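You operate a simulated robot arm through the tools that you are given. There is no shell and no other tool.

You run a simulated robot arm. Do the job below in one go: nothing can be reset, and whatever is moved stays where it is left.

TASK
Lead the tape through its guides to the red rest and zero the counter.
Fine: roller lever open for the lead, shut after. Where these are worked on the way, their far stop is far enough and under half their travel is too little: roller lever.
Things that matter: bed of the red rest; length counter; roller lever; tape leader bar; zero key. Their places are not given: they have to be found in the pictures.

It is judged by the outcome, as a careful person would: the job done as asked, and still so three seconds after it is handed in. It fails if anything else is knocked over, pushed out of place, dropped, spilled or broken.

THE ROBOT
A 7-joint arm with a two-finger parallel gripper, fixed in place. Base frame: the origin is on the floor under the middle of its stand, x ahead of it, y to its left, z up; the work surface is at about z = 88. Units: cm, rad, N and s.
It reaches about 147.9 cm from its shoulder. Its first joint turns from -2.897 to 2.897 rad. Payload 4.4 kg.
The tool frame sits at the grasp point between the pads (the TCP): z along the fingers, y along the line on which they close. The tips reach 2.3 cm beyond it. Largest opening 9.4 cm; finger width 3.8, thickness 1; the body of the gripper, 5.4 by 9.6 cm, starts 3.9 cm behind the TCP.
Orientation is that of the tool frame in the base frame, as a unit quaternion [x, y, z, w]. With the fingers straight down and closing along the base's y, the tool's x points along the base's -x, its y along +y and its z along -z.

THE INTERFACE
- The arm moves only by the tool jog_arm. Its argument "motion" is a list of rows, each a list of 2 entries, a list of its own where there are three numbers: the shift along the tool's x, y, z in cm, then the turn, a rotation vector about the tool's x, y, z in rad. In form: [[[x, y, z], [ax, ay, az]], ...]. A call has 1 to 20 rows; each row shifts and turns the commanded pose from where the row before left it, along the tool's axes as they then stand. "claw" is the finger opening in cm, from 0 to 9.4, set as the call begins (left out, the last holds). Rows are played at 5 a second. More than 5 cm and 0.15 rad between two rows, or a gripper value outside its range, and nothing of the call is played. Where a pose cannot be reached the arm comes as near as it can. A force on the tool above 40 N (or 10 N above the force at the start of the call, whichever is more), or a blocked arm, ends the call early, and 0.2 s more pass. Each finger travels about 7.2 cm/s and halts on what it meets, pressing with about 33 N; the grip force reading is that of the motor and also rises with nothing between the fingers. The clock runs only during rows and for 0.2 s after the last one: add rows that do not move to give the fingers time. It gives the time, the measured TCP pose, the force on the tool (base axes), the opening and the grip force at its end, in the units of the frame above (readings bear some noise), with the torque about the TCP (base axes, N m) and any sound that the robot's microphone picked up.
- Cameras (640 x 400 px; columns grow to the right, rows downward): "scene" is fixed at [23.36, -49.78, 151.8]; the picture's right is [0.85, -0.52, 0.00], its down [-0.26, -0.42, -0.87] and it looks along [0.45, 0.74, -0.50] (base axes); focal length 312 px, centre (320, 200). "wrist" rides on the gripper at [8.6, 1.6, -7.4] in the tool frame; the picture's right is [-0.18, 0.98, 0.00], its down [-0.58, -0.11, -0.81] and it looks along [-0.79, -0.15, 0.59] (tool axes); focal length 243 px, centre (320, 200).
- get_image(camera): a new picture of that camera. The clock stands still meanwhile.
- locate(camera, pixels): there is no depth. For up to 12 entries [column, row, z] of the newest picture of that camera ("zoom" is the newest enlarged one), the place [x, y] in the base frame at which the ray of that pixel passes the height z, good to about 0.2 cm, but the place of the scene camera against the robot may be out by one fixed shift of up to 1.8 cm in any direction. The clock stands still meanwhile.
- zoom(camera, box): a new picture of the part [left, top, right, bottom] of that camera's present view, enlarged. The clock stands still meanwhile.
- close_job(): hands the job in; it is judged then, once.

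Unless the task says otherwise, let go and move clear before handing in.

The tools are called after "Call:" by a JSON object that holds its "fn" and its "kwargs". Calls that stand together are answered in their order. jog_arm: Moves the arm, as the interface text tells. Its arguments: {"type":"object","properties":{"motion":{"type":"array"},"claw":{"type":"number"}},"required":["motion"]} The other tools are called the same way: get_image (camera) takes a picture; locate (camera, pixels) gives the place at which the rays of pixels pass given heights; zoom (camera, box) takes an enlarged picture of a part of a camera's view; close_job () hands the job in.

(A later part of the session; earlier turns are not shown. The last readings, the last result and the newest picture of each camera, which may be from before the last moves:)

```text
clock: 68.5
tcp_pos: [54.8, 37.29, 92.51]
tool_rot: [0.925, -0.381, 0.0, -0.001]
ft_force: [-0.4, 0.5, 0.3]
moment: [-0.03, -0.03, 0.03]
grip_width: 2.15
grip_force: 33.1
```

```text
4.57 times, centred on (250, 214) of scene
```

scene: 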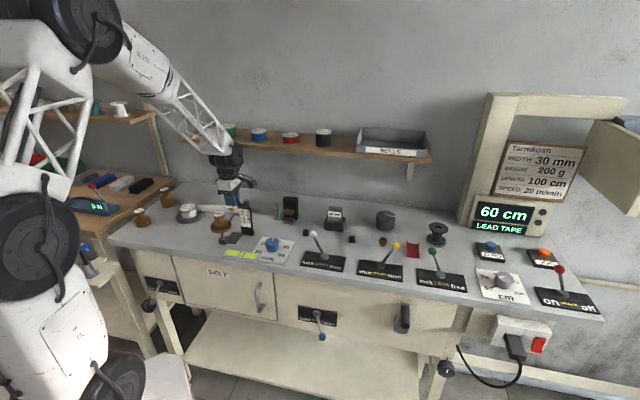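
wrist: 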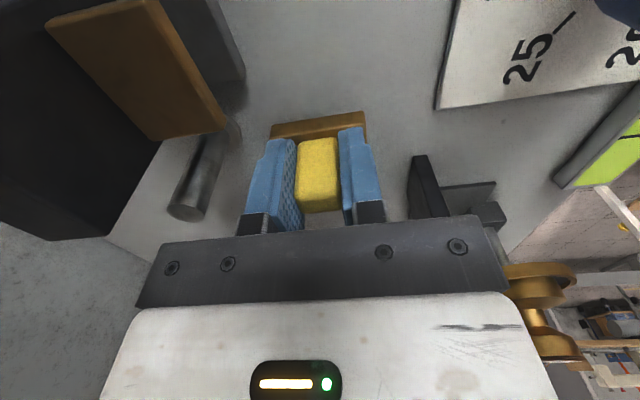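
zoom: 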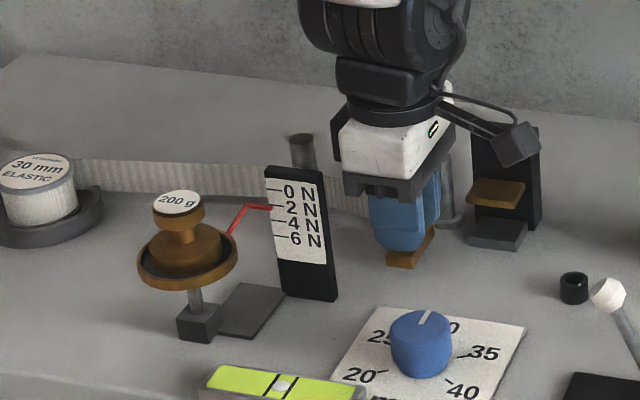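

The bar (wrist 320,125) is clear of post 2 (205,175) and of the brass plate's edge (220,130). I'll move on past the slot's front to u≈23.6.

Call:
{"fn": "jog_arm", "kwargs": {"motion": [[[1, 0, 0], [0, 0, 0]], [[1.4, 0, 0], [0, 0, 0]], [[1.4, 0, 0], [0, 0, 0]], [[1.4, 0, 0], [0, 0, 0]], [[1.4, 0, 0], [0, 0, 0]], [[1.4, 0, 0], [0, 0, 0]], [[1.4, 0, 0], [0, 0, 0]], [[1, 0, 0], [0, 0, 0]], [[0.6, 0, 0], [0, 0, 0]], [[0, 0, 0], [0, 0, 0]]]}}

Call:
{"fn": "get_image", "kwargs": {"camera": "wrist"}}

Call:
{"fn": "zoom", "kwargs": {"camera": "scene", "box": [180, 160, 340, 260]}}

```text
clock: 70.7
tcp_pos: [62.6, 29.47, 92.58]
tool_rot: [0.925, -0.381, 0.0, -0.001]
ft_force: [-0.7, 0.1, -1.2]
moment: [-0.01, -0.01, 0.03]
grip_width: 2.14
grip_force: 32.7
```

```text
taken
```

wrist: 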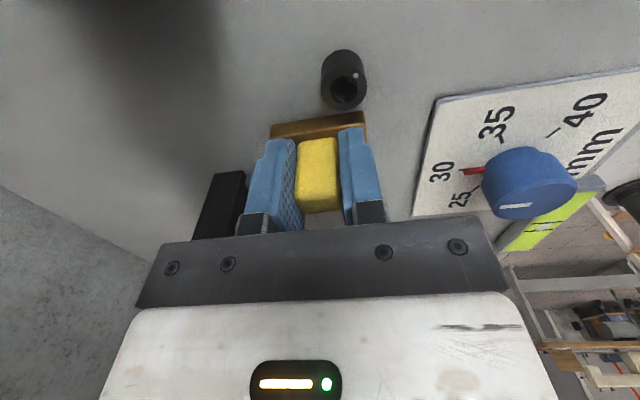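

```text
4.00 times, centred on (260, 210) of scene
```

zoom: 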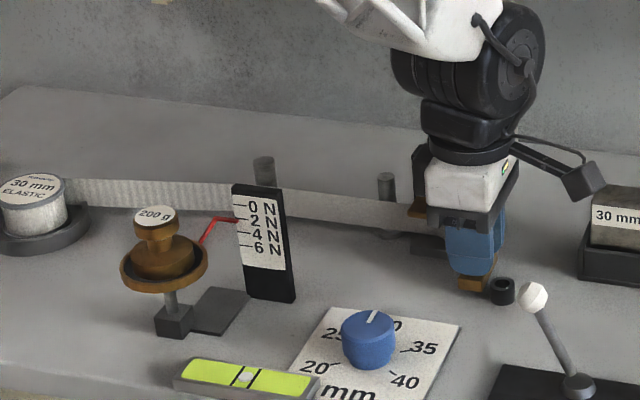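

The tape now passes in front of both posts and reaches the slot region (zoom (400,215)). I'll enlarge there to see whether it runs inside the slot.

Call:
{"fn": "zoom", "kwargs": {"camera": "scene", "box": [235, 190, 315, 240]}}

Call:
{"fn": "get_image", "kwargs": {"camera": "scene"}}

```text
8.00 times, centred on (275, 215) of scene
```

zoom: 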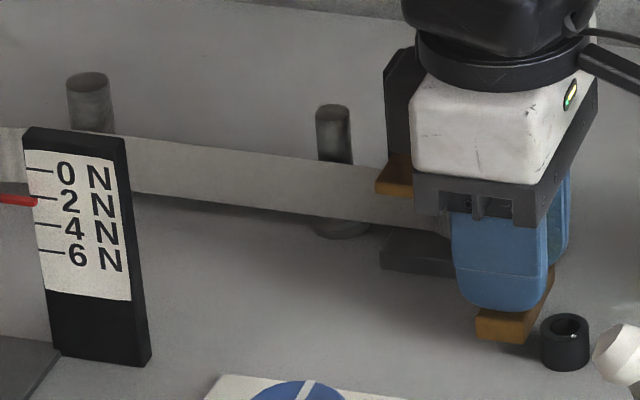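

```text
taken
```

scene: 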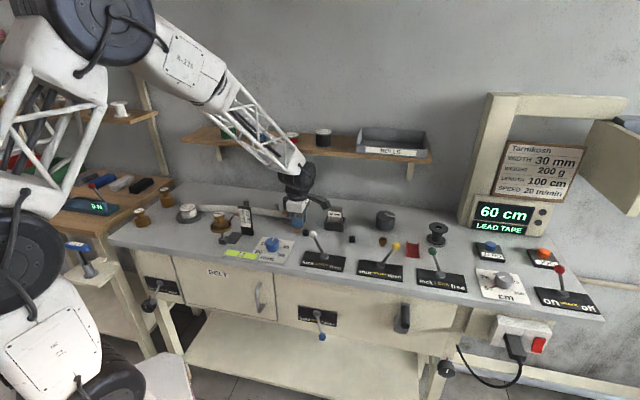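

The tape hugs the fronts of both posts (flange visible under it at zoom (340,230)) and goes under the brass plate, so the guides are taking it on this side. I'll ease the bar rearward to clear the black tube at wrist (343,85) and draw the tape fully into the slot.

Call:
{"fn": "jog_arm", "kwargs": {"motion": [[[0, -0.75, 0], [0, 0, 0]], [[0, -0.75, 0], [0, 0, 0]], [[0.65, -0.25, 0], [0, 0, 0]], [[0.65, -0.25, 0], [0, 0, 0]], [[0.65, -0.25, 0], [0, 0, 0]], [[0.65, -0.25, 0], [0, 0, 0]], [[0.2, -0.4, 0], [0, 0, 0]], [[0, -0.4, 0], [0, 0, 0]], [[0, 0, 0], [0, 0, 0]]]}}

Call:
{"fn": "get_image", "kwargs": {"camera": "wrist"}}

Call:
{"fn": "zoom", "kwargs": {"camera": "scene", "box": [235, 185, 331, 245]}}

```text
clock: 72.7
tcp_pos: [66.81, 29.96, 92.67]
tool_rot: [0.924, -0.381, 0.0, -0.001]
ft_force: [-0.1, 0.4, -0.4]
moment: [-0.04, -0.03, -0.01]
grip_width: 2.16
grip_force: 32.9
```

```text
taken
```

wrist: 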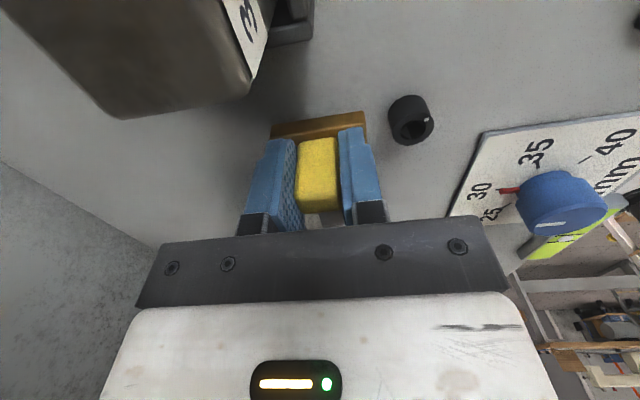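

```text
6.67 times, centred on (283, 215) of scene
```

zoom: 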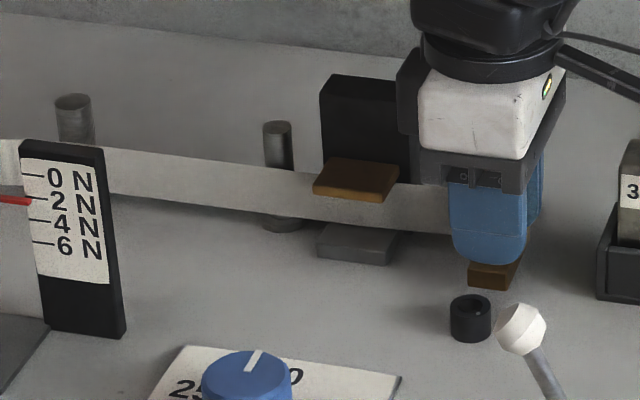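

The tape now runs clearly in front of both posts and through the slot, between brass plate and base (zoom (355,205)). Before passing the die block, I'll check its height against the gripper body.

Call:
{"fn": "get_image", "kwargs": {"camera": "scene"}}

Call:
{"fn": "zoom", "kwargs": {"camera": "scene", "box": [310, 190, 374, 240]}}

Call:
{"fn": "zoom", "kwargs": {"camera": "wrist", "box": [0, 0, 320, 200]}}

Call:
{"fn": "locate", "kwargs": {"camera": "wrist", "pixels": [[252, 92, 96], [252, 92, 94], [122, 116, 96], [122, 116, 97], [412, 100, 88], [268, 45, 88], [312, 35, 88]]}}

```text
taken
```

scene: 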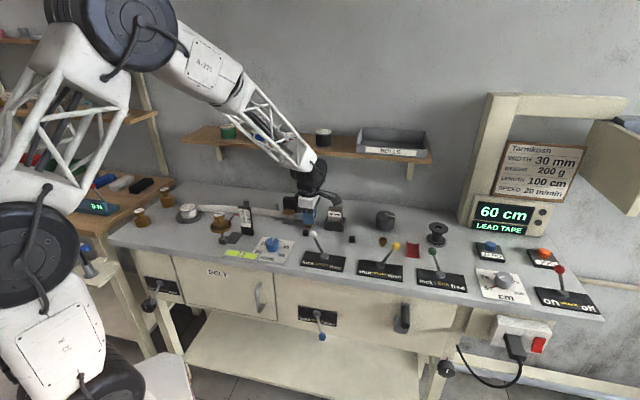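

```text
8.00 times, centred on (342, 215) of scene
```

zoom: 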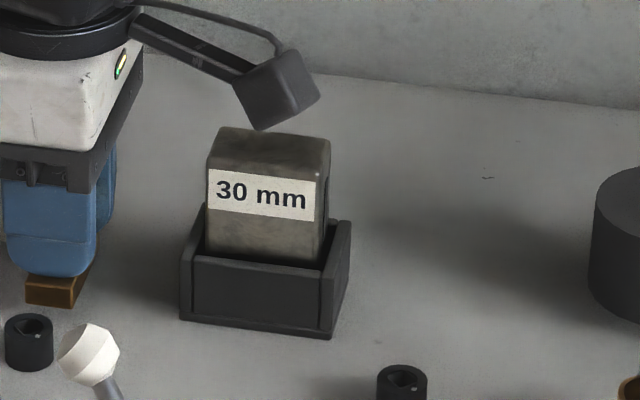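

```text
2.00 times, centred on (160, 100) of wrist
```

zoom: 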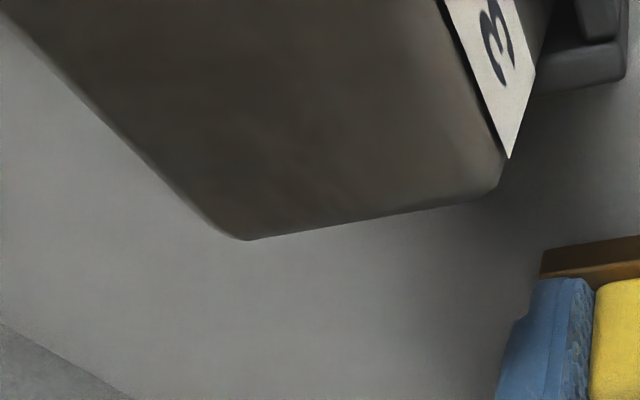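

```text
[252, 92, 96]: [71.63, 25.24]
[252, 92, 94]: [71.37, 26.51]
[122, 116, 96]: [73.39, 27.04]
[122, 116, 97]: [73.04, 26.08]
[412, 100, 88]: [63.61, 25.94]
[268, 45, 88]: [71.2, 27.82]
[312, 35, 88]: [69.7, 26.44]
```

The die box's front-left corner (wrist 312,35) is at v≈68, closer than I thought, so the bar can't pass low between it and the black tube. I'll measure the box, tubes, drum and cup more exactly from the scene picture.

Call:
{"fn": "locate", "kwargs": {"camera": "scene", "pixels": [[324.5, 229.5, 88], [343.3, 232, 88], [328.2, 211.3, 95], [328.2, 211.3, 96], [328.2, 211.3, 97], [341.3, 213, 96], [305.5, 236, 88], [352.3, 242.5, 88], [376.3, 226.3, 88], [385.5, 230, 88], [395.5, 226.5, 88], [383, 246.5, 88]]}}

Call:
{"fn": "zoom", "kwargs": {"camera": "scene", "box": [340, 195, 436, 265]}}

```text
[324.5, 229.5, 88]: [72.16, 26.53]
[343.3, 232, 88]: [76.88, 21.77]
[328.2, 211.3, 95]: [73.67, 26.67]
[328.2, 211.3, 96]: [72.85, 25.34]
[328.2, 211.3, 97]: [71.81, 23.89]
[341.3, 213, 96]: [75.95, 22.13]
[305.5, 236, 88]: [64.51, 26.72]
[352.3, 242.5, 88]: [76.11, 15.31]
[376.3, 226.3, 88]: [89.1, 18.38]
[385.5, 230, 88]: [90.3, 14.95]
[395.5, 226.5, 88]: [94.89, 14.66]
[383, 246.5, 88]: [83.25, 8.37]
```

```text
5.71 times, centred on (388, 230) of scene
```

zoom: 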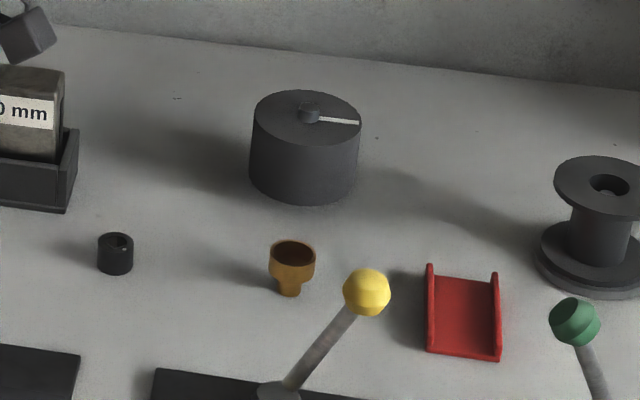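

The box front is at v≈68.3 for u 32–38.5, the tubes' rear edges at v≈65, the cup's rear at ≈65.8 and the drum's front at ≈72.9. I'll raise the bar 2.6 cm to pass over the tube's height in front of the die, then come back low beyond it.

Call:
{"fn": "jog_arm", "kwargs": {"motion": [[[0, 0, -0.65], [0, 0, 0]], [[0, 0, -0.65], [0, 0, 0]], [[0, 0, -0.65], [0, 0, 0]], [[0, 0, -0.65], [0, 0, 0]], [[0.5, 0.9, 0], [0, 0, 0]], [[0.5, 0.9, 0], [0, 0, 0]], [[0.5, 0.9, 0], [0, 0, 0]], [[1.4, 0, 0], [0, 0, 0]], [[1.4, 0, 0], [0, 0, 0]], [[1.4, 0, 0], [0, 0, 0]], [[0, 0, 0], [0, 0, 0]]]}}

Call:
{"fn": "get_image", "kwargs": {"camera": "wrist"}}

Call:
{"fn": "zoom", "kwargs": {"camera": "scene", "box": [235, 170, 379, 260]}}

```text
clock: 75.1
tcp_pos: [69.02, 23.94, 95.37]
tool_rot: [0.925, -0.381, 0.0, 0.0]
ft_force: [-0.5, 0.4, 0.3]
moment: [0.01, -0.02, 0.01]
grip_width: 2.15
grip_force: 32.9
```

```text
taken
```

wrist: 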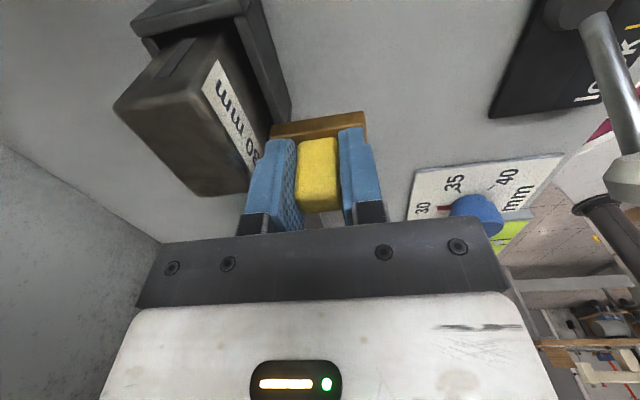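

```text
4.44 times, centred on (307, 215) of scene
```

zoom: 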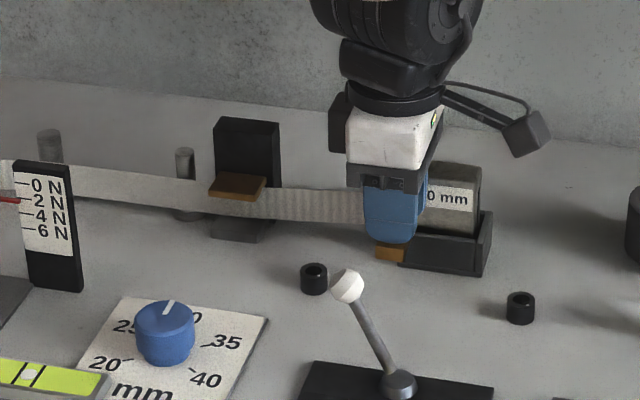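

The tape stays in the slot and the bar (wrist 272,128) is just in front of the die box with no contact force. I'll continue past the box to u≈41.5.

Call:
{"fn": "jog_arm", "kwargs": {"motion": [[[0.8, 0.3, 0], [0, 0, 0]], [[1.4, 0, 0], [0, 0, 0]], [[1.4, 0, 0], [0, 0, 0]], [[1.4, 0, 0], [0, 0, 0]], [[1.4, 0, 0], [0, 0, 0]], [[1.4, 0, 0], [0, 0, 0]], [[1.4, 0, 0], [0, 0, 0]], [[0.5, 0, 0], [0, 0, 0]], [[0, 0, 0], [0, 0, 0]]]}}

Call:
{"fn": "get_image", "kwargs": {"camera": "wrist"}}

Call:
{"fn": "zoom", "kwargs": {"camera": "scene", "box": [260, 170, 420, 270]}}

```text
clock: 77.1
tcp_pos: [75.74, 16.87, 95.09]
tool_rot: [0.925, -0.38, 0.001, 0.0]
ft_force: [0.0, 0.8, -0.8]
moment: [0.02, -0.02, 0.03]
grip_width: 2.16
grip_force: 33.1
```

```text
taken
```

wrist: 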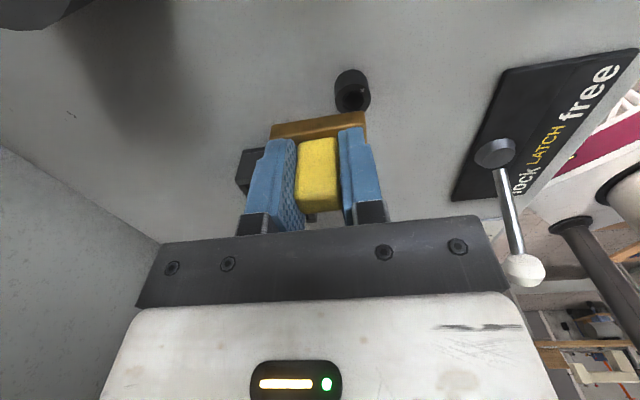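

```text
4.00 times, centred on (340, 220) of scene
```

zoom: 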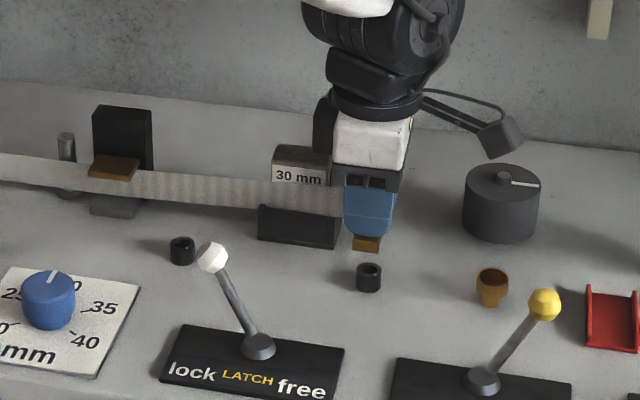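

The tape runs through the slot and in front of the die box. Next I'll shift rearward to v≈69, lower again, and approach the gap between drum and brass cup.

Call:
{"fn": "jog_arm", "kwargs": {"motion": [[[0.3, -0.9, 0], [0, 0, 0]], [[0, -0.9, 0], [0, 0, 0]], [[0, -0.9, 0], [0, 0, 0]], [[0, -0.8, 0], [0, 0, 0]], [[0, 0, 0.65], [0, 0, 0]], [[0, 0, 0.65], [0, 0, 0]], [[0, 0, 0.6], [0, 0, 0]], [[0, 0, 0.6], [0, 0, 0]], [[1.2, 0, 0], [0, 0, 0]], [[1.4, 0, 0], [0, 0, 0]], [[1.4, 0, 0], [0, 0, 0]], [[0, 0, 0], [0, 0, 0]]]}}

Call:
{"fn": "get_image", "kwargs": {"camera": "wrist"}}

Call:
{"fn": "get_image", "kwargs": {"camera": "scene"}}

Call:
{"fn": "zoom", "kwargs": {"camera": "scene", "box": [290, 170, 450, 270]}}

```text
clock: 79.7
tcp_pos: [81.26, 16.41, 92.72]
tool_rot: [0.924, -0.381, 0.001, -0.001]
ft_force: [-0.3, -0.3, -1.1]
moment: [0.01, 0.03, 0.02]
grip_width: 2.16
grip_force: 33.4
```

```text
taken
```

wrist: 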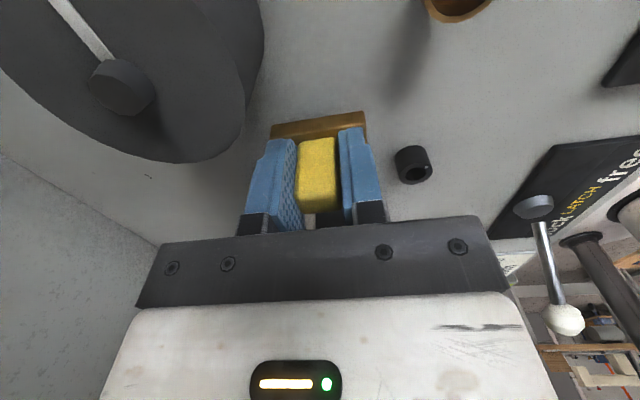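

```text
taken
```

scene: 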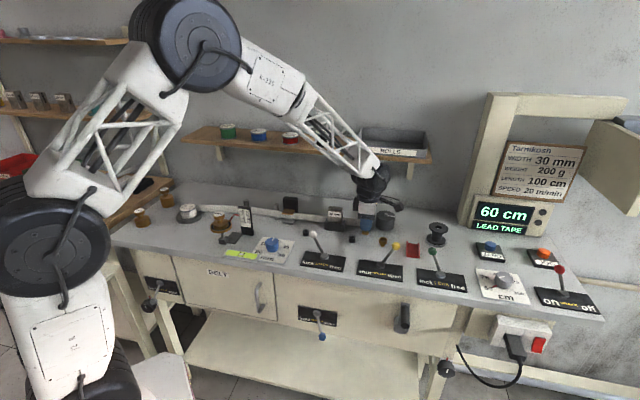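

```text
4.00 times, centred on (370, 220) of scene
```

zoom: 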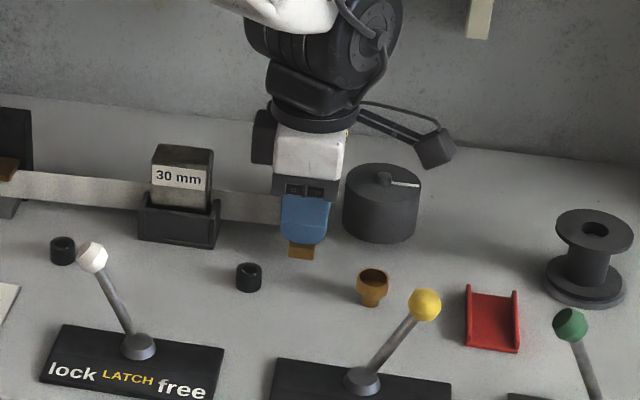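

The gap ahead is clear: drum rim at wrist (250,100), cup at (455,5), bar between them at v≈69. I'll go slowly through the gap to u≈50 and check.

Call:
{"fn": "jog_arm", "kwargs": {"motion": [[[1, 0.2, 0], [0, 0, 0]], [[1, 0, 0], [0, 0, 0]], [[1, 0, 0], [0, 0, 0]], [[1, 0, 0], [0, 0, 0]], [[0, 0, 0], [0, 0, 0]]]}}

Call:
{"fn": "get_image", "kwargs": {"camera": "wrist"}}

Call:
{"fn": "zoom", "kwargs": {"camera": "scene", "box": [290, 170, 450, 270]}}

```text
clock: 80.4
tcp_pos: [82.46, 14.78, 92.74]
tool_rot: [0.925, -0.379, -0.002, 0.001]
ft_force: [-18.3, 9.6, 10.9]
moment: [0.02, -0.46, 0.37]
grip_width: 2.13
grip_force: 33.1
stopped in row 3: the force on the tool passed its limit at 67 N (the readings are from after the stop); the commanded pose is now the measured one
```

```text
taken
```

wrist: 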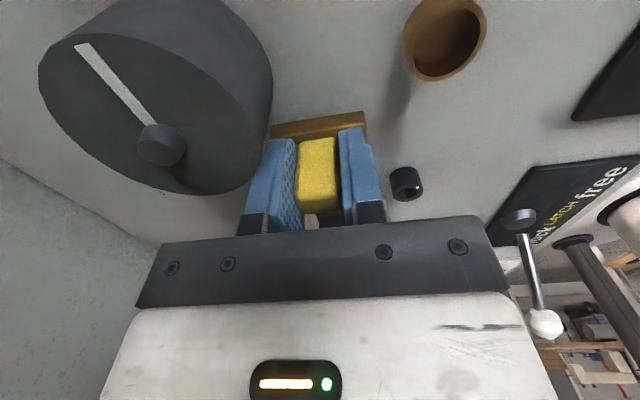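

```text
4.00 times, centred on (370, 220) of scene
```

zoom: 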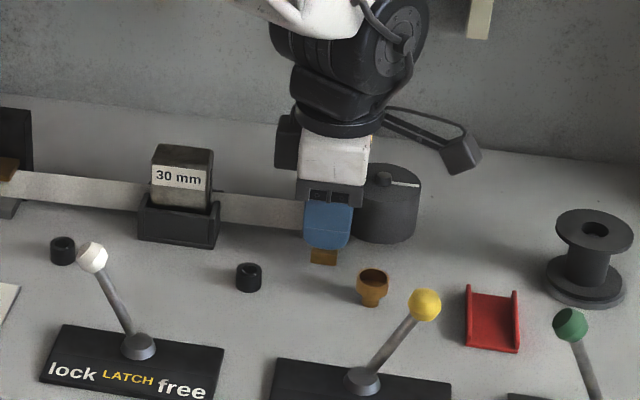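

The tool met the drum: force peaked at 67 N, pushing back along the bench, so the drum stands further forward than I measured. I'll measure its rim from this wrist picture (hub (160,145), rim (272,80), (190,195)) before backing off.

Call:
{"fn": "locate", "kwargs": {"camera": "wrist", "pixels": [[160, 145, 93], [262, 148, 92.5], [190, 195, 92.5], [40, 75, 92.5], [271, 75, 88], [250, 15, 88], [430, 75, 91.5], [485, 30, 91.5], [405, 20, 91.5], [402, 168, 88]]}}

Call:
{"fn": "zoom", "kwargs": {"camera": "wrist", "box": [140, 60, 380, 210]}}

```text
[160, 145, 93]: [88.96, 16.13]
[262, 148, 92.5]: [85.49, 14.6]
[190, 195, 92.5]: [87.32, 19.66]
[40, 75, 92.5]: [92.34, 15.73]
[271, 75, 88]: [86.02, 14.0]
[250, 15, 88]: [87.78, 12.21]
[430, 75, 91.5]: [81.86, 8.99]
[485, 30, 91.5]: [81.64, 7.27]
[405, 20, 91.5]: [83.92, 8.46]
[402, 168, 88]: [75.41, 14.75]
```

```text
2.67 times, centred on (260, 135) of wrist
```

zoom: 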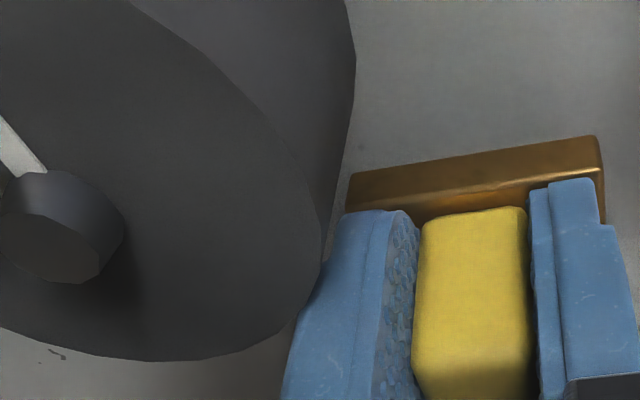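

The drum's front is at v≈70.6 (centre about (51.8,74.2)) and the cup's rear at v≈65.5, so the gap is only about 5 cm — too tight for the bar lying across. I'll back off and turn the bar lengthwise (yaw 45°) to pass the gap low.

Call:
{"fn": "jog_arm", "kwargs": {"motion": [[[-0.5, 0.1, 0], [0, 0, 0]], [[-1, 0.2, 0], [0, 0, 0]], [[-1, 0.2, 0], [0, 0, 0]], [[-1, 0.1, 0], [0, 0, 0]], [[0, 0, 0], [0, 0, 0]]]}}

Call:
{"fn": "zoom", "kwargs": {"camera": "scene", "box": [290, 170, 450, 270]}}

Call:
{"fn": "get_image", "kwargs": {"camera": "wrist"}}

```text
clock: 81.6
tcp_pos: [79.53, 16.81, 92.68]
tool_rot: [0.925, -0.38, -0.001, 0.0]
ft_force: [-0.3, 0.3, -0.7]
moment: [-0.02, -0.01, -0.03]
grip_width: 2.17
grip_force: 33.1
```

```text
4.00 times, centred on (370, 220) of scene
```

zoom: 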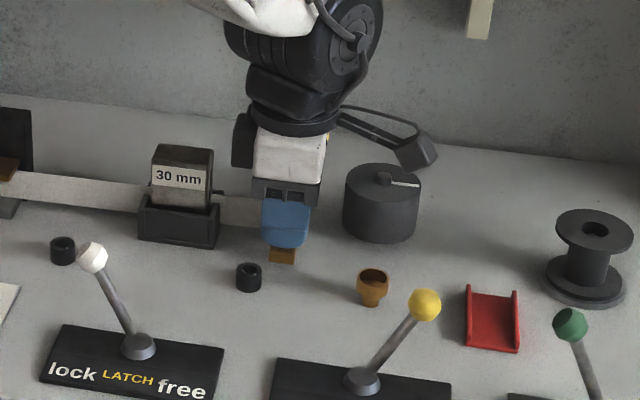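

```text
taken
```

wrist: 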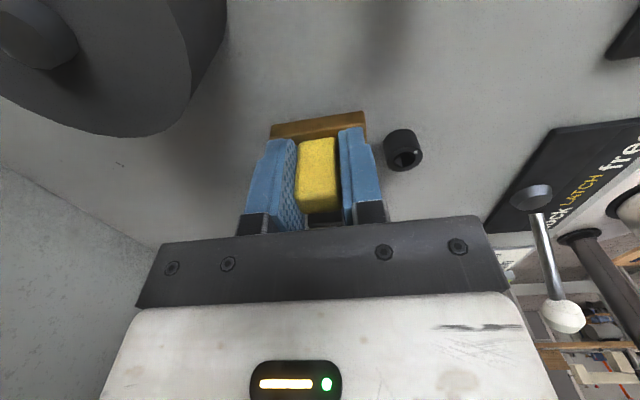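

The drum is unmoved (zoom 342–420, 163–243, same as before the touch) and force is back to zero. I'll now turn the bar lengthwise in place.

Call:
{"fn": "jog_arm", "kwargs": {"motion": [[[0, 0, 0], [0, 0, 0.07]], [[0, 0, 0], [0, 0, 0.105]], [[0, 0, 0], [0, 0, 0.105]], [[0, 0, 0], [0, 0, 0.105]], [[0, 0, 0], [0, 0, 0.105]], [[0, 0, 0], [0, 0, 0.105]], [[0, 0, 0], [0, 0, 0.105]], [[0, 0, 0], [0, 0, 0.105]], [[0, 0, 0], [0, 0, 0.105]], [[0, 0, 0], [0, 0, 0.105]], [[0, 0, 0], [0, 0, 0.105]], [[0, 0, 0], [0, 0, 0.105]], [[0, 0, 0], [0, 0, 0.105]], [[0, 0, 0], [0, 0, 0.105]], [[0, 0, 0], [0, 0, 0.105]], [[0, 0, 0], [0, 0, 0.036]], [[0, 0, 0], [0, 0, 0]]]}}

Call:
{"fn": "get_image", "kwargs": {"camera": "wrist"}}

Call:
{"fn": "zoom", "kwargs": {"camera": "scene", "box": [290, 170, 450, 270]}}

```text
clock: 85.2
tcp_pos: [79.69, 16.88, 92.82]
tool_rot: [-0.383, 0.924, 0.001, -0.002]
ft_force: [-0.5, -0.3, -0.6]
moment: [-0.01, -0.04, 0.02]
grip_width: 2.17
grip_force: 33.5
```

```text
taken
```

wrist: 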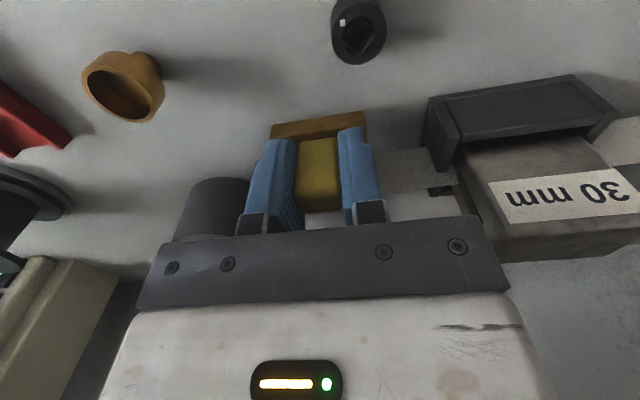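

```text
4.00 times, centred on (370, 220) of scene
```

zoom: 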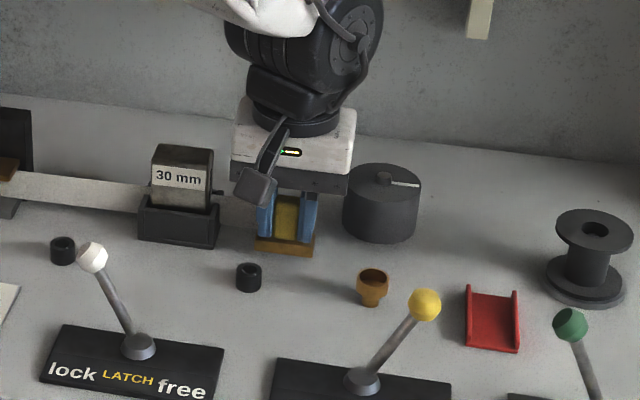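

The bar is lengthwise now; cup at wrist (123,85), tube at (358,30), drum behind the left finger (210,210). I'll locate the cup and drum edges from this new direction to pick the middle of the gap.

Call:
{"fn": "locate", "kwargs": {"camera": "wrist", "pixels": [[145, 60, 88], [123, 92, 91], [130, 120, 91], [95, 112, 91], [83, 80, 91], [160, 100, 91], [215, 180, 88], [175, 238, 88], [352, 8, 88], [455, 173, 88], [430, 100, 91]]}}

Call:
{"fn": "zoom", "kwargs": {"camera": "wrist", "box": [50, 20, 290, 250]}}

```text
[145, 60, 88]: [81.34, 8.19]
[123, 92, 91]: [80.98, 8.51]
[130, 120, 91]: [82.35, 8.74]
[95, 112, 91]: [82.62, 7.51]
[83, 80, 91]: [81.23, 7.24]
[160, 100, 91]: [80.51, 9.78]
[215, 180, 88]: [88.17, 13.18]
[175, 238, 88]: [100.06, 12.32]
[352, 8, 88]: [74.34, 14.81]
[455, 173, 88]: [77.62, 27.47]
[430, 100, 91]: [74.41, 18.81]
```

```text
1.74 times, centred on (170, 135) of wrist
```

zoom: 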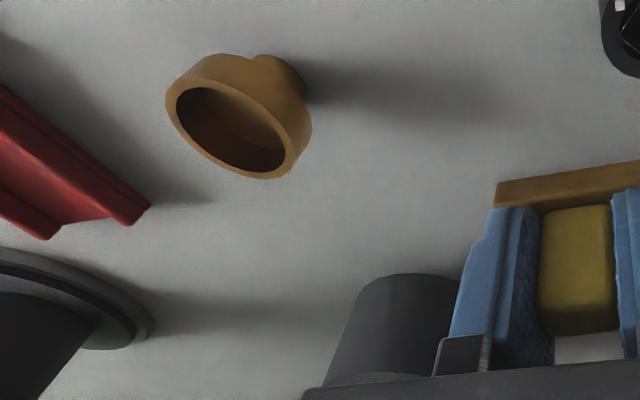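

The cup's rear is at v≈64.7 and the drum's front at about 71, so the middle of the gap is v≈67.8. I'll pass through it slowly at low height.

Call:
{"fn": "jog_arm", "kwargs": {"motion": [[[0.5, -0.8, 0], [0, 0, 0]], [[0, -1, 0], [0, 0, 0]], [[0, -1, 0], [0, 0, 0]], [[0, -1, 0], [0, 0, 0]], [[0, -1, 0], [0, 0, 0]], [[0, -1, 0], [0, 0, 0]], [[0, 0, 0], [0, 0, 0]]]}}

Call:
{"fn": "get_image", "kwargs": {"camera": "wrist"}}

Call:
{"fn": "zoom", "kwargs": {"camera": "scene", "box": [290, 170, 450, 270]}}

```text
clock: 86.8
tcp_pos: [83.35, 12.3, 92.58]
tool_rot: [-0.384, 0.923, 0.002, -0.001]
ft_force: [0.3, 1.0, -1.4]
moment: [0.0, 0.0, -0.01]
grip_width: 2.15
grip_force: 32.9
```

```text
taken
```

wrist: 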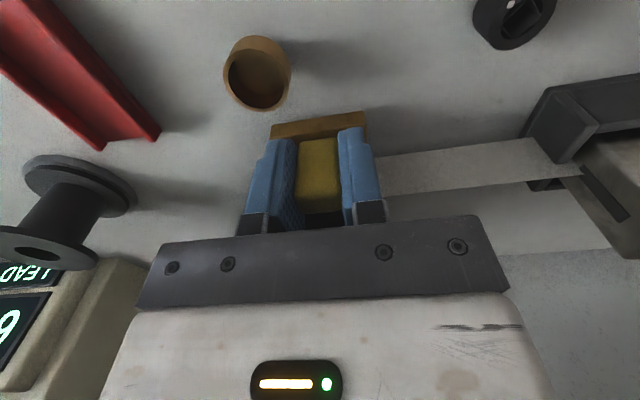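

```text
4.00 times, centred on (370, 220) of scene
```

zoom: 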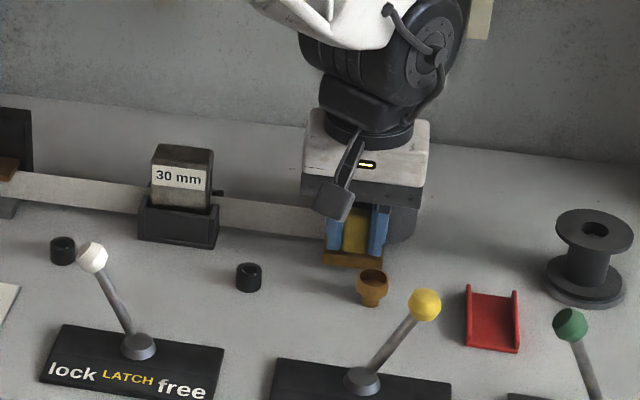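

Force is fine, bar is entering the gap. I notice a dark slit on the side of the "30 mm" die (wrist 605,195), right where the tape meets it; I'll look at that closely before going on.

Call:
{"fn": "zoom", "kwargs": {"camera": "wrist", "box": [480, 60, 640, 280]}}

Call:
{"fn": "zoom", "kwargs": {"camera": "scene", "box": [310, 195, 374, 240]}}

```text
1.82 times, centred on (560, 170) of wrist
```

zoom: 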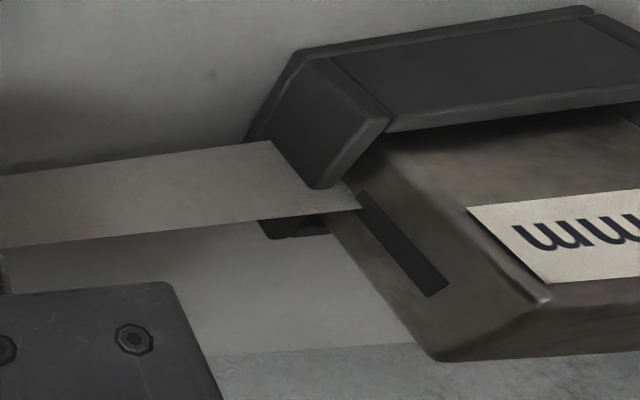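

```text
8.89 times, centred on (342, 218) of scene
```

zoom: 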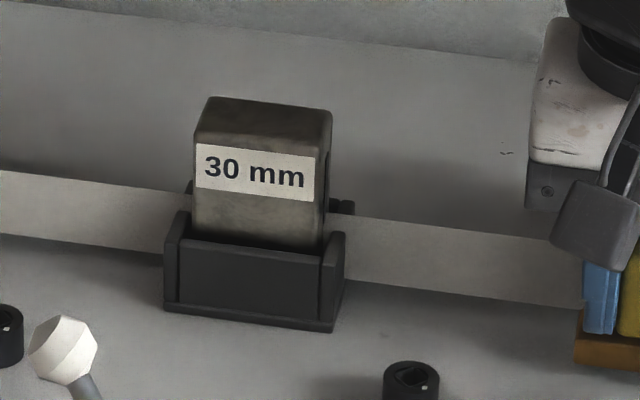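

The slit is only a marking on the die's side; the tape runs straight past at its front. I'll carry on through the gap to u≈57.4.

Call:
{"fn": "jog_arm", "kwargs": {"motion": [[[0, -1, 0], [0, 0, 0]], [[0, -1.2, 0], [0, 0, 0]], [[0, -1.2, 0], [0, 0, 0]], [[0, -1.2, 0], [0, 0, 0]], [[0, -1.2, 0], [0, 0, 0]], [[0, -1.2, 0], [0, 0, 0]], [[0, 0, 0], [0, 0, 0]]]}}

Call:
{"fn": "get_image", "kwargs": {"camera": "wrist"}}

Call:
{"fn": "get_image", "kwargs": {"camera": "scene"}}

Call:
{"fn": "zoom", "kwargs": {"camera": "scene", "box": [310, 180, 454, 270]}}

```text
clock: 88.4
tcp_pos: [88.32, 7.4, 92.58]
tool_rot: [-0.383, 0.924, 0.001, -0.001]
ft_force: [-0.2, 1.0, -0.3]
moment: [-0.04, -0.02, 0.0]
grip_width: 2.12
grip_force: 33.1
```

```text
taken
```

wrist: 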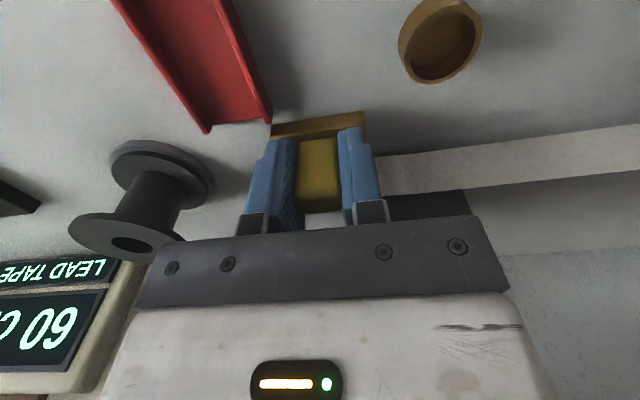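

```text
taken
```

scene: 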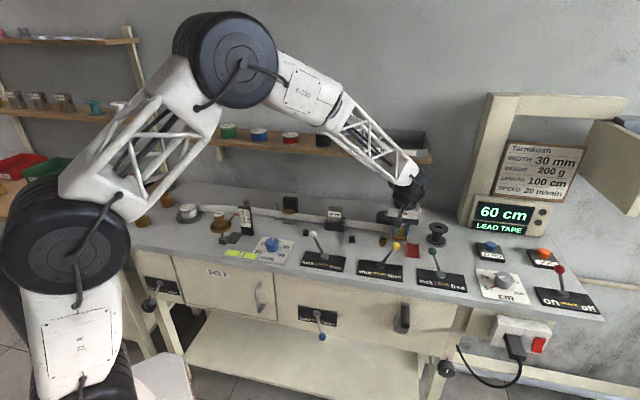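

```text
4.44 times, centred on (382, 225) of scene
```

zoom: 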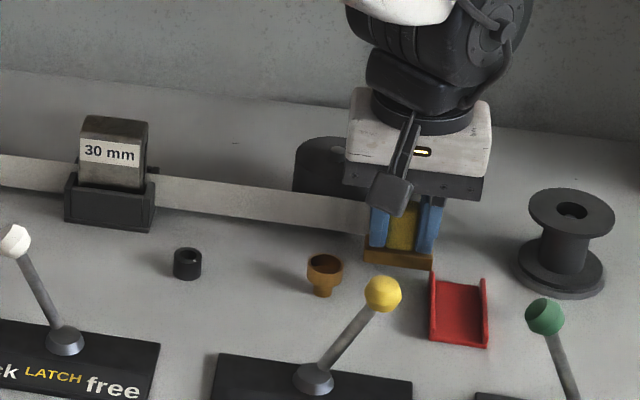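

The tape lies between drum and cup, and the bar is just short of the rest (rest's rear end at wrist (240,125)). I'll locate the rest's walls from here for its centre and direction.

Call:
{"fn": "zoom", "kwargs": {"camera": "wrist", "box": [90, 0, 330, 150]}}

Call:
{"fn": "locate", "kwargs": {"camera": "wrist", "pixels": [[268, 118, 89.3], [231, 10, 89.3], [207, 130, 89.3], [125, 10, 89.3], [245, 122, 88.3], [216, 128, 88.3], [200, 10, 88.3], [150, 20, 88.3]]}}

```text
2.67 times, centred on (210, 75) of wrist
```

zoom: 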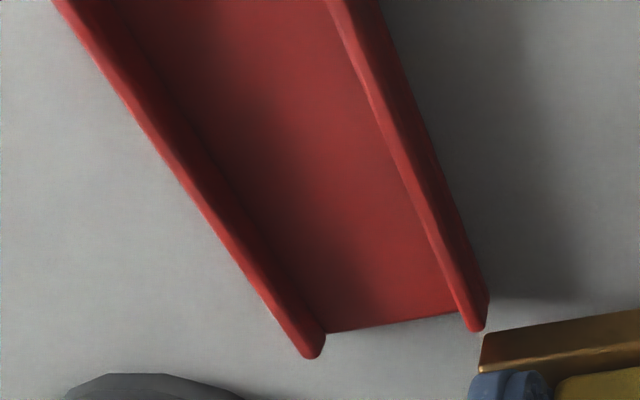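

```text
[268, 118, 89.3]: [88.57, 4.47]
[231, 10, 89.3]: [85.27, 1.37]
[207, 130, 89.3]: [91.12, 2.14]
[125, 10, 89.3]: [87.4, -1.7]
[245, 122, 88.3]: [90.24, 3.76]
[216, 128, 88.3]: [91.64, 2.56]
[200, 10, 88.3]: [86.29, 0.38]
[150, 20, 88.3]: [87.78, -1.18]
```

From here the walls' centre lines are at u≈59.5 and 62.9 (rear end v≈65.8, direction 45°). I'll lift 3 cm, turn the bar back across (yaw 135°), and view the rest from the other side to cross-check.

Call:
{"fn": "jog_arm", "kwargs": {"motion": [[[0, 0, -0.7], [0, 0, 0]], [[0, 0, -0.8], [0, 0, 0]], [[0, 0, -0.8], [0, 0, 0]], [[0, 0, -0.7], [0, 0, 0]], [[0, 0, 0], [0, 0, -0.07]], [[0, 0, 0], [0, 0, -0.11]], [[0, 0, 0], [0, 0, -0.11]], [[0, 0, 0], [0, 0, -0.11]], [[0, 0, 0], [0, 0, -0.11]], [[0, 0, 0], [0, 0, -0.11]], [[0, 0, 0], [0, 0, -0.11]], [[0, 0, 0], [0, 0, -0.11]], [[0, 0, 0], [0, 0, -0.11]], [[0, 0, 0], [0, 0, -0.11]], [[0, 0, 0], [0, 0, -0.11]], [[0, 0, 0], [0, 0, -0.11]], [[0, 0, 0], [0, 0, -0.11]], [[0, 0, 0], [0, 0, -0.11]], [[0, 0, 0], [0, 0, -0.071]], [[0, 0, 0], [0, 0, 0]]]}}

Call:
{"fn": "get_image", "kwargs": {"camera": "wrist"}}

Call:
{"fn": "zoom", "kwargs": {"camera": "scene", "box": [330, 180, 474, 270]}}

```text
clock: 92.6
tcp_pos: [88.38, 7.38, 95.58]
tool_rot: [0.924, -0.381, -0.002, 0.0]
ft_force: [0.7, 1.1, -1.5]
moment: [0.0, -0.03, 0.02]
grip_width: 2.12
grip_force: 33.1
```

```text
taken
```

wrist: 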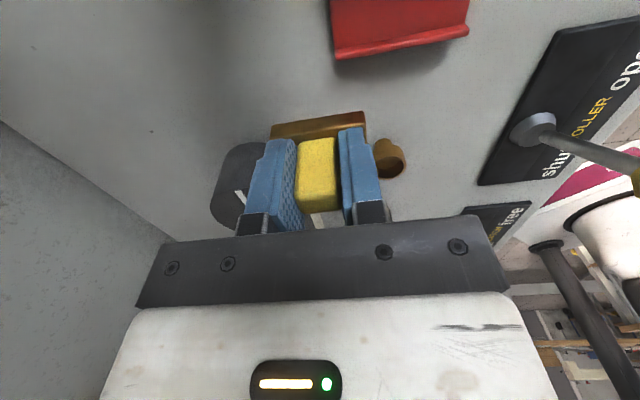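

```text
4.44 times, centred on (402, 225) of scene
```

zoom: 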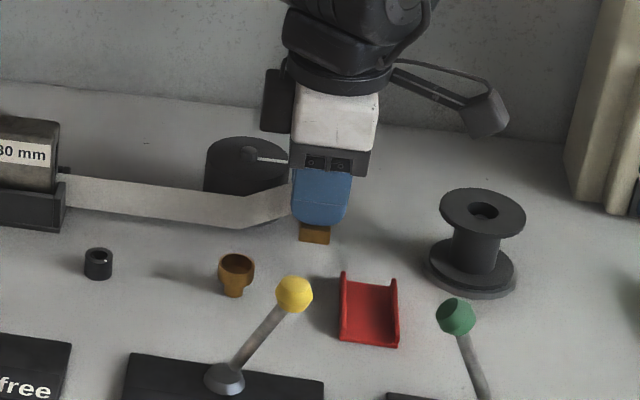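

The tape now has a bend held between drum and cup (zoom (245,220)), so the roller gap has taken it too. I'll move above the rest at u≈61.4, v≈62.4 and compare bar and walls in the picture.

Call:
{"fn": "jog_arm", "kwargs": {"motion": [[[0.8, 1, 0], [0, 0, 0]], [[0.85, 1.1, 0], [0, 0, 0]], [[0.85, 1.1, 0], [0, 0, 0]], [[0.85, 1.1, 0], [0, 0, 0]], [[0.85, 1, 0], [0, 0, 0]], [[0, 0, 0], [0, 0, 0]]]}}

Call:
{"fn": "get_image", "kwargs": {"camera": "wrist"}}

Call:
{"fn": "zoom", "kwargs": {"camera": "wrist", "box": [220, 40, 420, 200]}}

Call:
{"fn": "zoom", "kwargs": {"camera": "scene", "box": [360, 190, 472, 270]}}

```text
clock: 94.0
tcp_pos: [87.46, 0.72, 95.53]
tool_rot: [0.924, -0.383, -0.002, 0.0]
ft_force: [0.5, 0.4, -0.1]
moment: [-0.01, 0.01, 0.01]
grip_width: 2.14
grip_force: 33.4
```

```text
taken
```

wrist: 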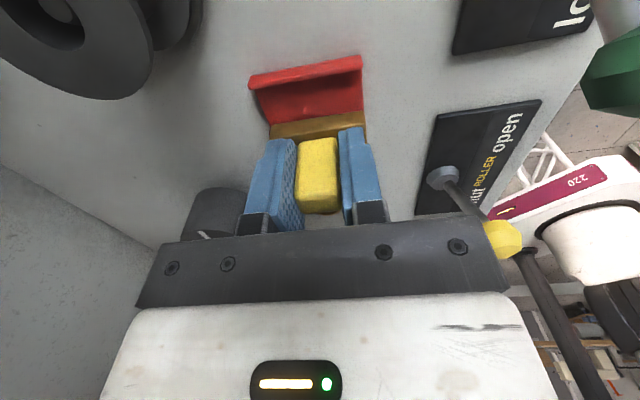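

```text
2.50 times, centred on (320, 120) of wrist
```

zoom: 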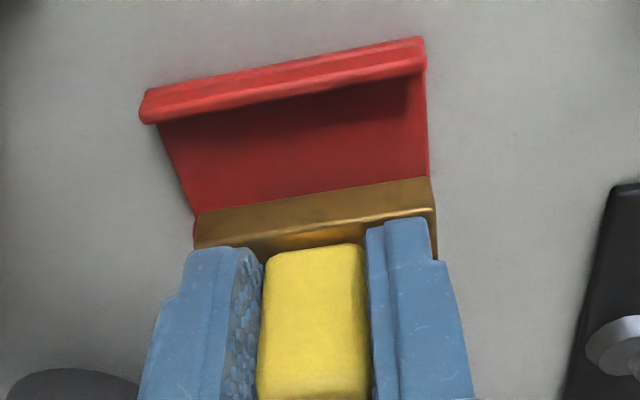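

```text
5.00 times, centred on (416, 230) of scene
```

zoom: 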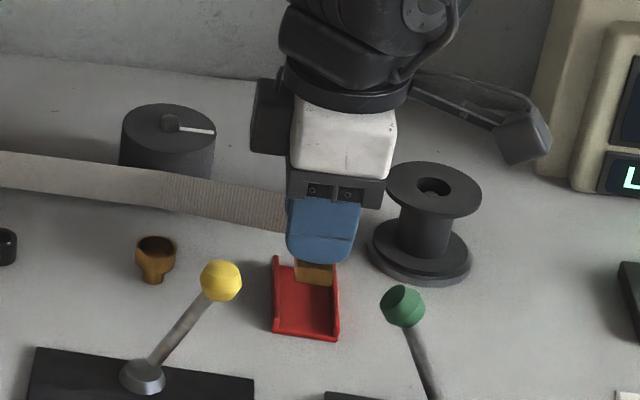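

Now directly above: TCP u≈61.33, v≈62.35; the far wall spans zoom (142,95)–(425,45) and the bar (195,215)–(435,180) above the bed. I'll locate the wall edges and bar edges from this side.

Call:
{"fn": "locate", "kwargs": {"camera": "wrist", "pixels": [[249, 77.5, 88], [361, 55.5, 88], [254, 89, 89.3], [362, 70, 89.3], [305, 66.5, 88], [308, 79.5, 89.3], [250, 76, 89.3], [361, 54.5, 89.3], [271, 125, 93], [365, 111.5, 93], [270, 136, 93], [268, 120, 88.3]]}}

Call:
{"fn": "zoom", "kwargs": {"camera": "wrist", "box": [240, 40, 376, 126]}}

```text
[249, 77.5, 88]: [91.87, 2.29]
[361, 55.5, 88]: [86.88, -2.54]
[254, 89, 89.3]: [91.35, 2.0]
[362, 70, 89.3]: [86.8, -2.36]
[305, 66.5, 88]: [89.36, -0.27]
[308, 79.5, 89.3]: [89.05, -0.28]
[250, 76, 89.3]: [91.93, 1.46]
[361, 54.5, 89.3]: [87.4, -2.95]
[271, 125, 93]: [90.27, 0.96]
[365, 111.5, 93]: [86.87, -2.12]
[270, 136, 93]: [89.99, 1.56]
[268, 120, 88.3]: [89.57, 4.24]
```

```text
4.65 times, centred on (308, 83) of wrist
```

zoom: 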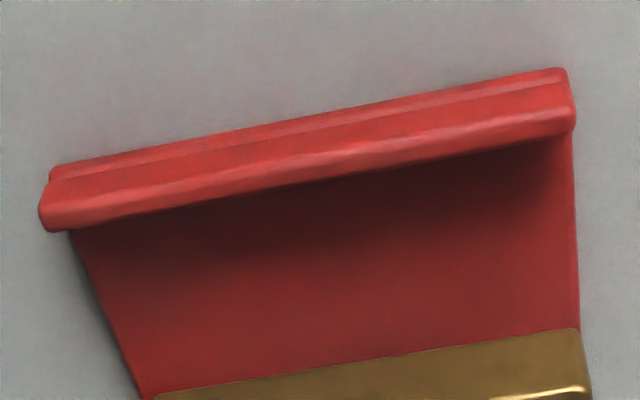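

Inner wall faces are at u≈59.75 and 63.0 (centre ≈61.4), and the bar is centred at u≈61.3, so it's aligned; I'll add 0.4 cm rearward and a 1° correction, then lower 2 cm and check.

Call:
{"fn": "jog_arm", "kwargs": {"motion": [[[0.05, -0.4, 0], [0, 0, -0.018]], [[0, 0, 0.5], [0, 0, 0]], [[0, 0, 0.5], [0, 0, 0]], [[0, 0, 0.5], [0, 0, 0]], [[0, 0, 0.4], [0, 0, 0]], [[0, 0, 0], [0, 0, 0]]]}}

Call:
{"fn": "get_image", "kwargs": {"camera": "wrist"}}

Call:
{"fn": "zoom", "kwargs": {"camera": "wrist", "box": [220, 40, 420, 200]}}

Call:
{"fn": "zoom", "kwargs": {"camera": "scene", "box": [380, 210, 460, 270]}}

```text
clock: 95.4
tcp_pos: [87.8, 0.84, 93.72]
tool_rot: [0.927, -0.375, -0.002, 0.001]
ft_force: [-0.2, -0.1, -1.2]
moment: [-0.01, 0.03, -0.01]
grip_width: 2.14
grip_force: 33.1
```

```text
taken
```

wrist: 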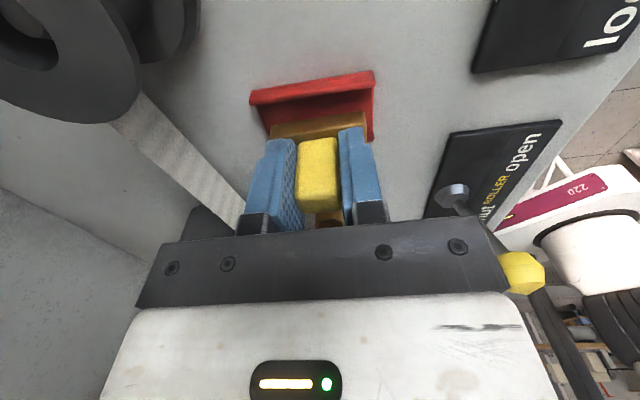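

```text
2.50 times, centred on (320, 120) of wrist
```

zoom: 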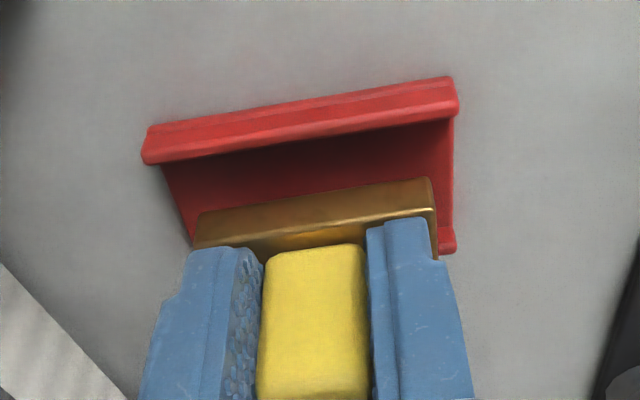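

```text
6.67 times, centred on (420, 240) of scene
```

zoom: 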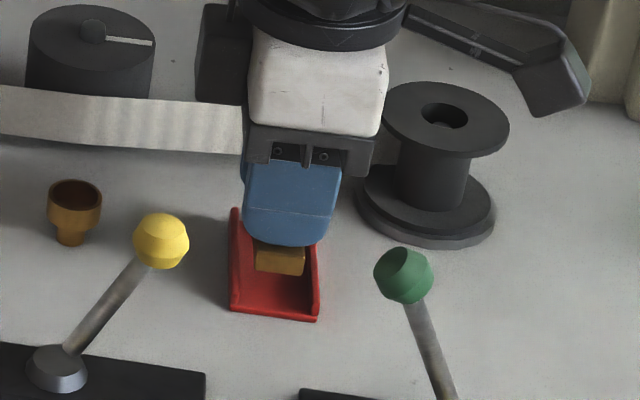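

As I lowered, the tape changed: in the wrist view a strip now runs from near the left finger (240,220) up to the spool (130,110). I'll look closer at how the tape runs around the spool before going on.

Call:
{"fn": "zoom", "kwargs": {"camera": "wrist", "box": [0, 0, 320, 240]}}

Call:
{"fn": "get_image", "kwargs": {"camera": "scene"}}

Call:
{"fn": "zoom", "kwargs": {"camera": "scene", "box": [300, 190, 480, 280]}}

```text
1.67 times, centred on (160, 120) of wrist
```

zoom: 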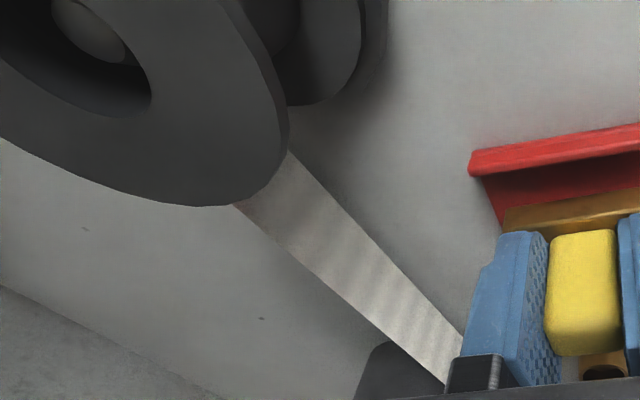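

```text
taken
```

scene: 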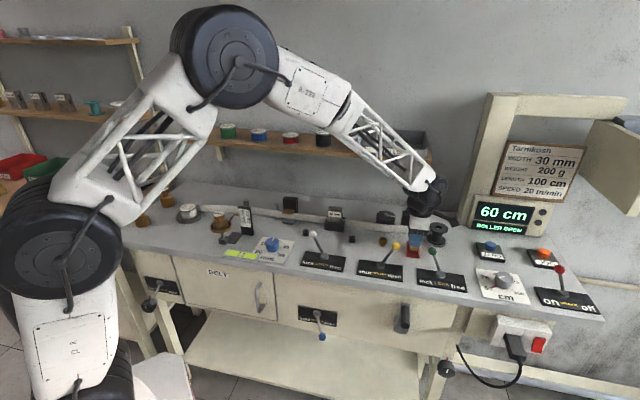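

```text
3.56 times, centred on (390, 235) of scene
```

zoom: 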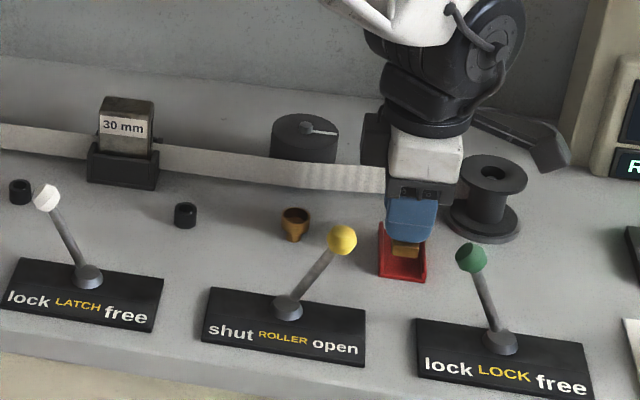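

The display now shows "60 cm / ROLLER OPEN" — the lead has been accepted and the tape is shown running on to the take-up spool. I'll finish lowering the bar gently into the bed.

Call:
{"fn": "jog_arm", "kwargs": {"motion": [[[0, 0, 0.3], [0, 0, 0]], [[0, 0, 0.3], [0, 0, 0]], [[0, 0, 0.3], [0, 0, 0]], [[0, 0, 0.2], [0, 0, 0]], [[0, 0, 0], [0, 0, 0]]]}}

Call:
{"fn": "zoom", "kwargs": {"camera": "scene", "box": [380, 210, 460, 270]}}

Call:
{"fn": "zoom", "kwargs": {"camera": "wrist", "box": [220, 40, 420, 200]}}

```text
clock: 96.6
tcp_pos: [87.75, 0.87, 92.62]
tool_rot: [0.928, -0.374, -0.002, 0.001]
ft_force: [0.2, -0.7, -0.4]
moment: [0.0, 0.0, 0.01]
grip_width: 2.15
grip_force: 32.9
```

```text
6.67 times, centred on (420, 240) of scene
```

zoom: 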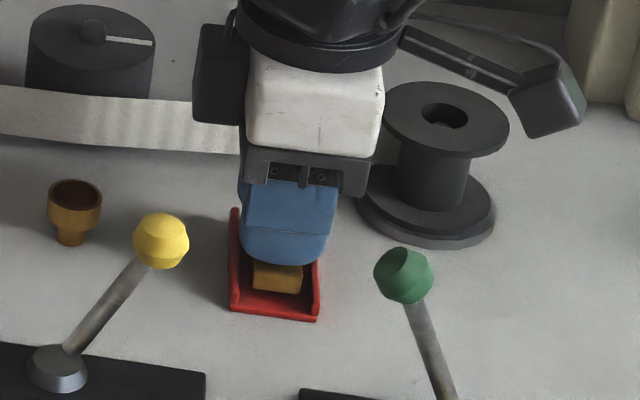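

```text
2.50 times, centred on (320, 120) of wrist
```

zoom: 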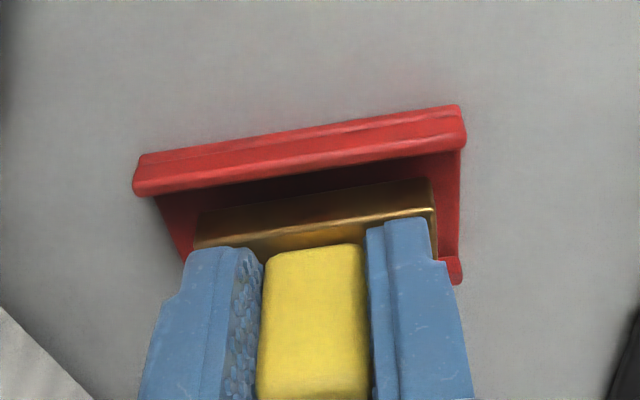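

The bar is between the walls with even clearance, force still zero. I'll lower in small steps until it touches the bed.

Call:
{"fn": "jog_arm", "kwargs": {"motion": [[[0, 0, 0.15], [0, 0, 0]], [[0, 0, 0.15], [0, 0, 0]], [[0, 0, 0.15], [0, 0, 0]], [[0, 0, 0], [0, 0, 0]]]}}

```text
clock: 97.6
tcp_pos: [87.86, 0.99, 92.13]
tool_rot: [0.927, -0.375, -0.002, 0.001]
ft_force: [0.0, 0.0, -0.4]
moment: [-0.03, 0.02, 0.01]
grip_width: 2.15
grip_force: 33.0
```

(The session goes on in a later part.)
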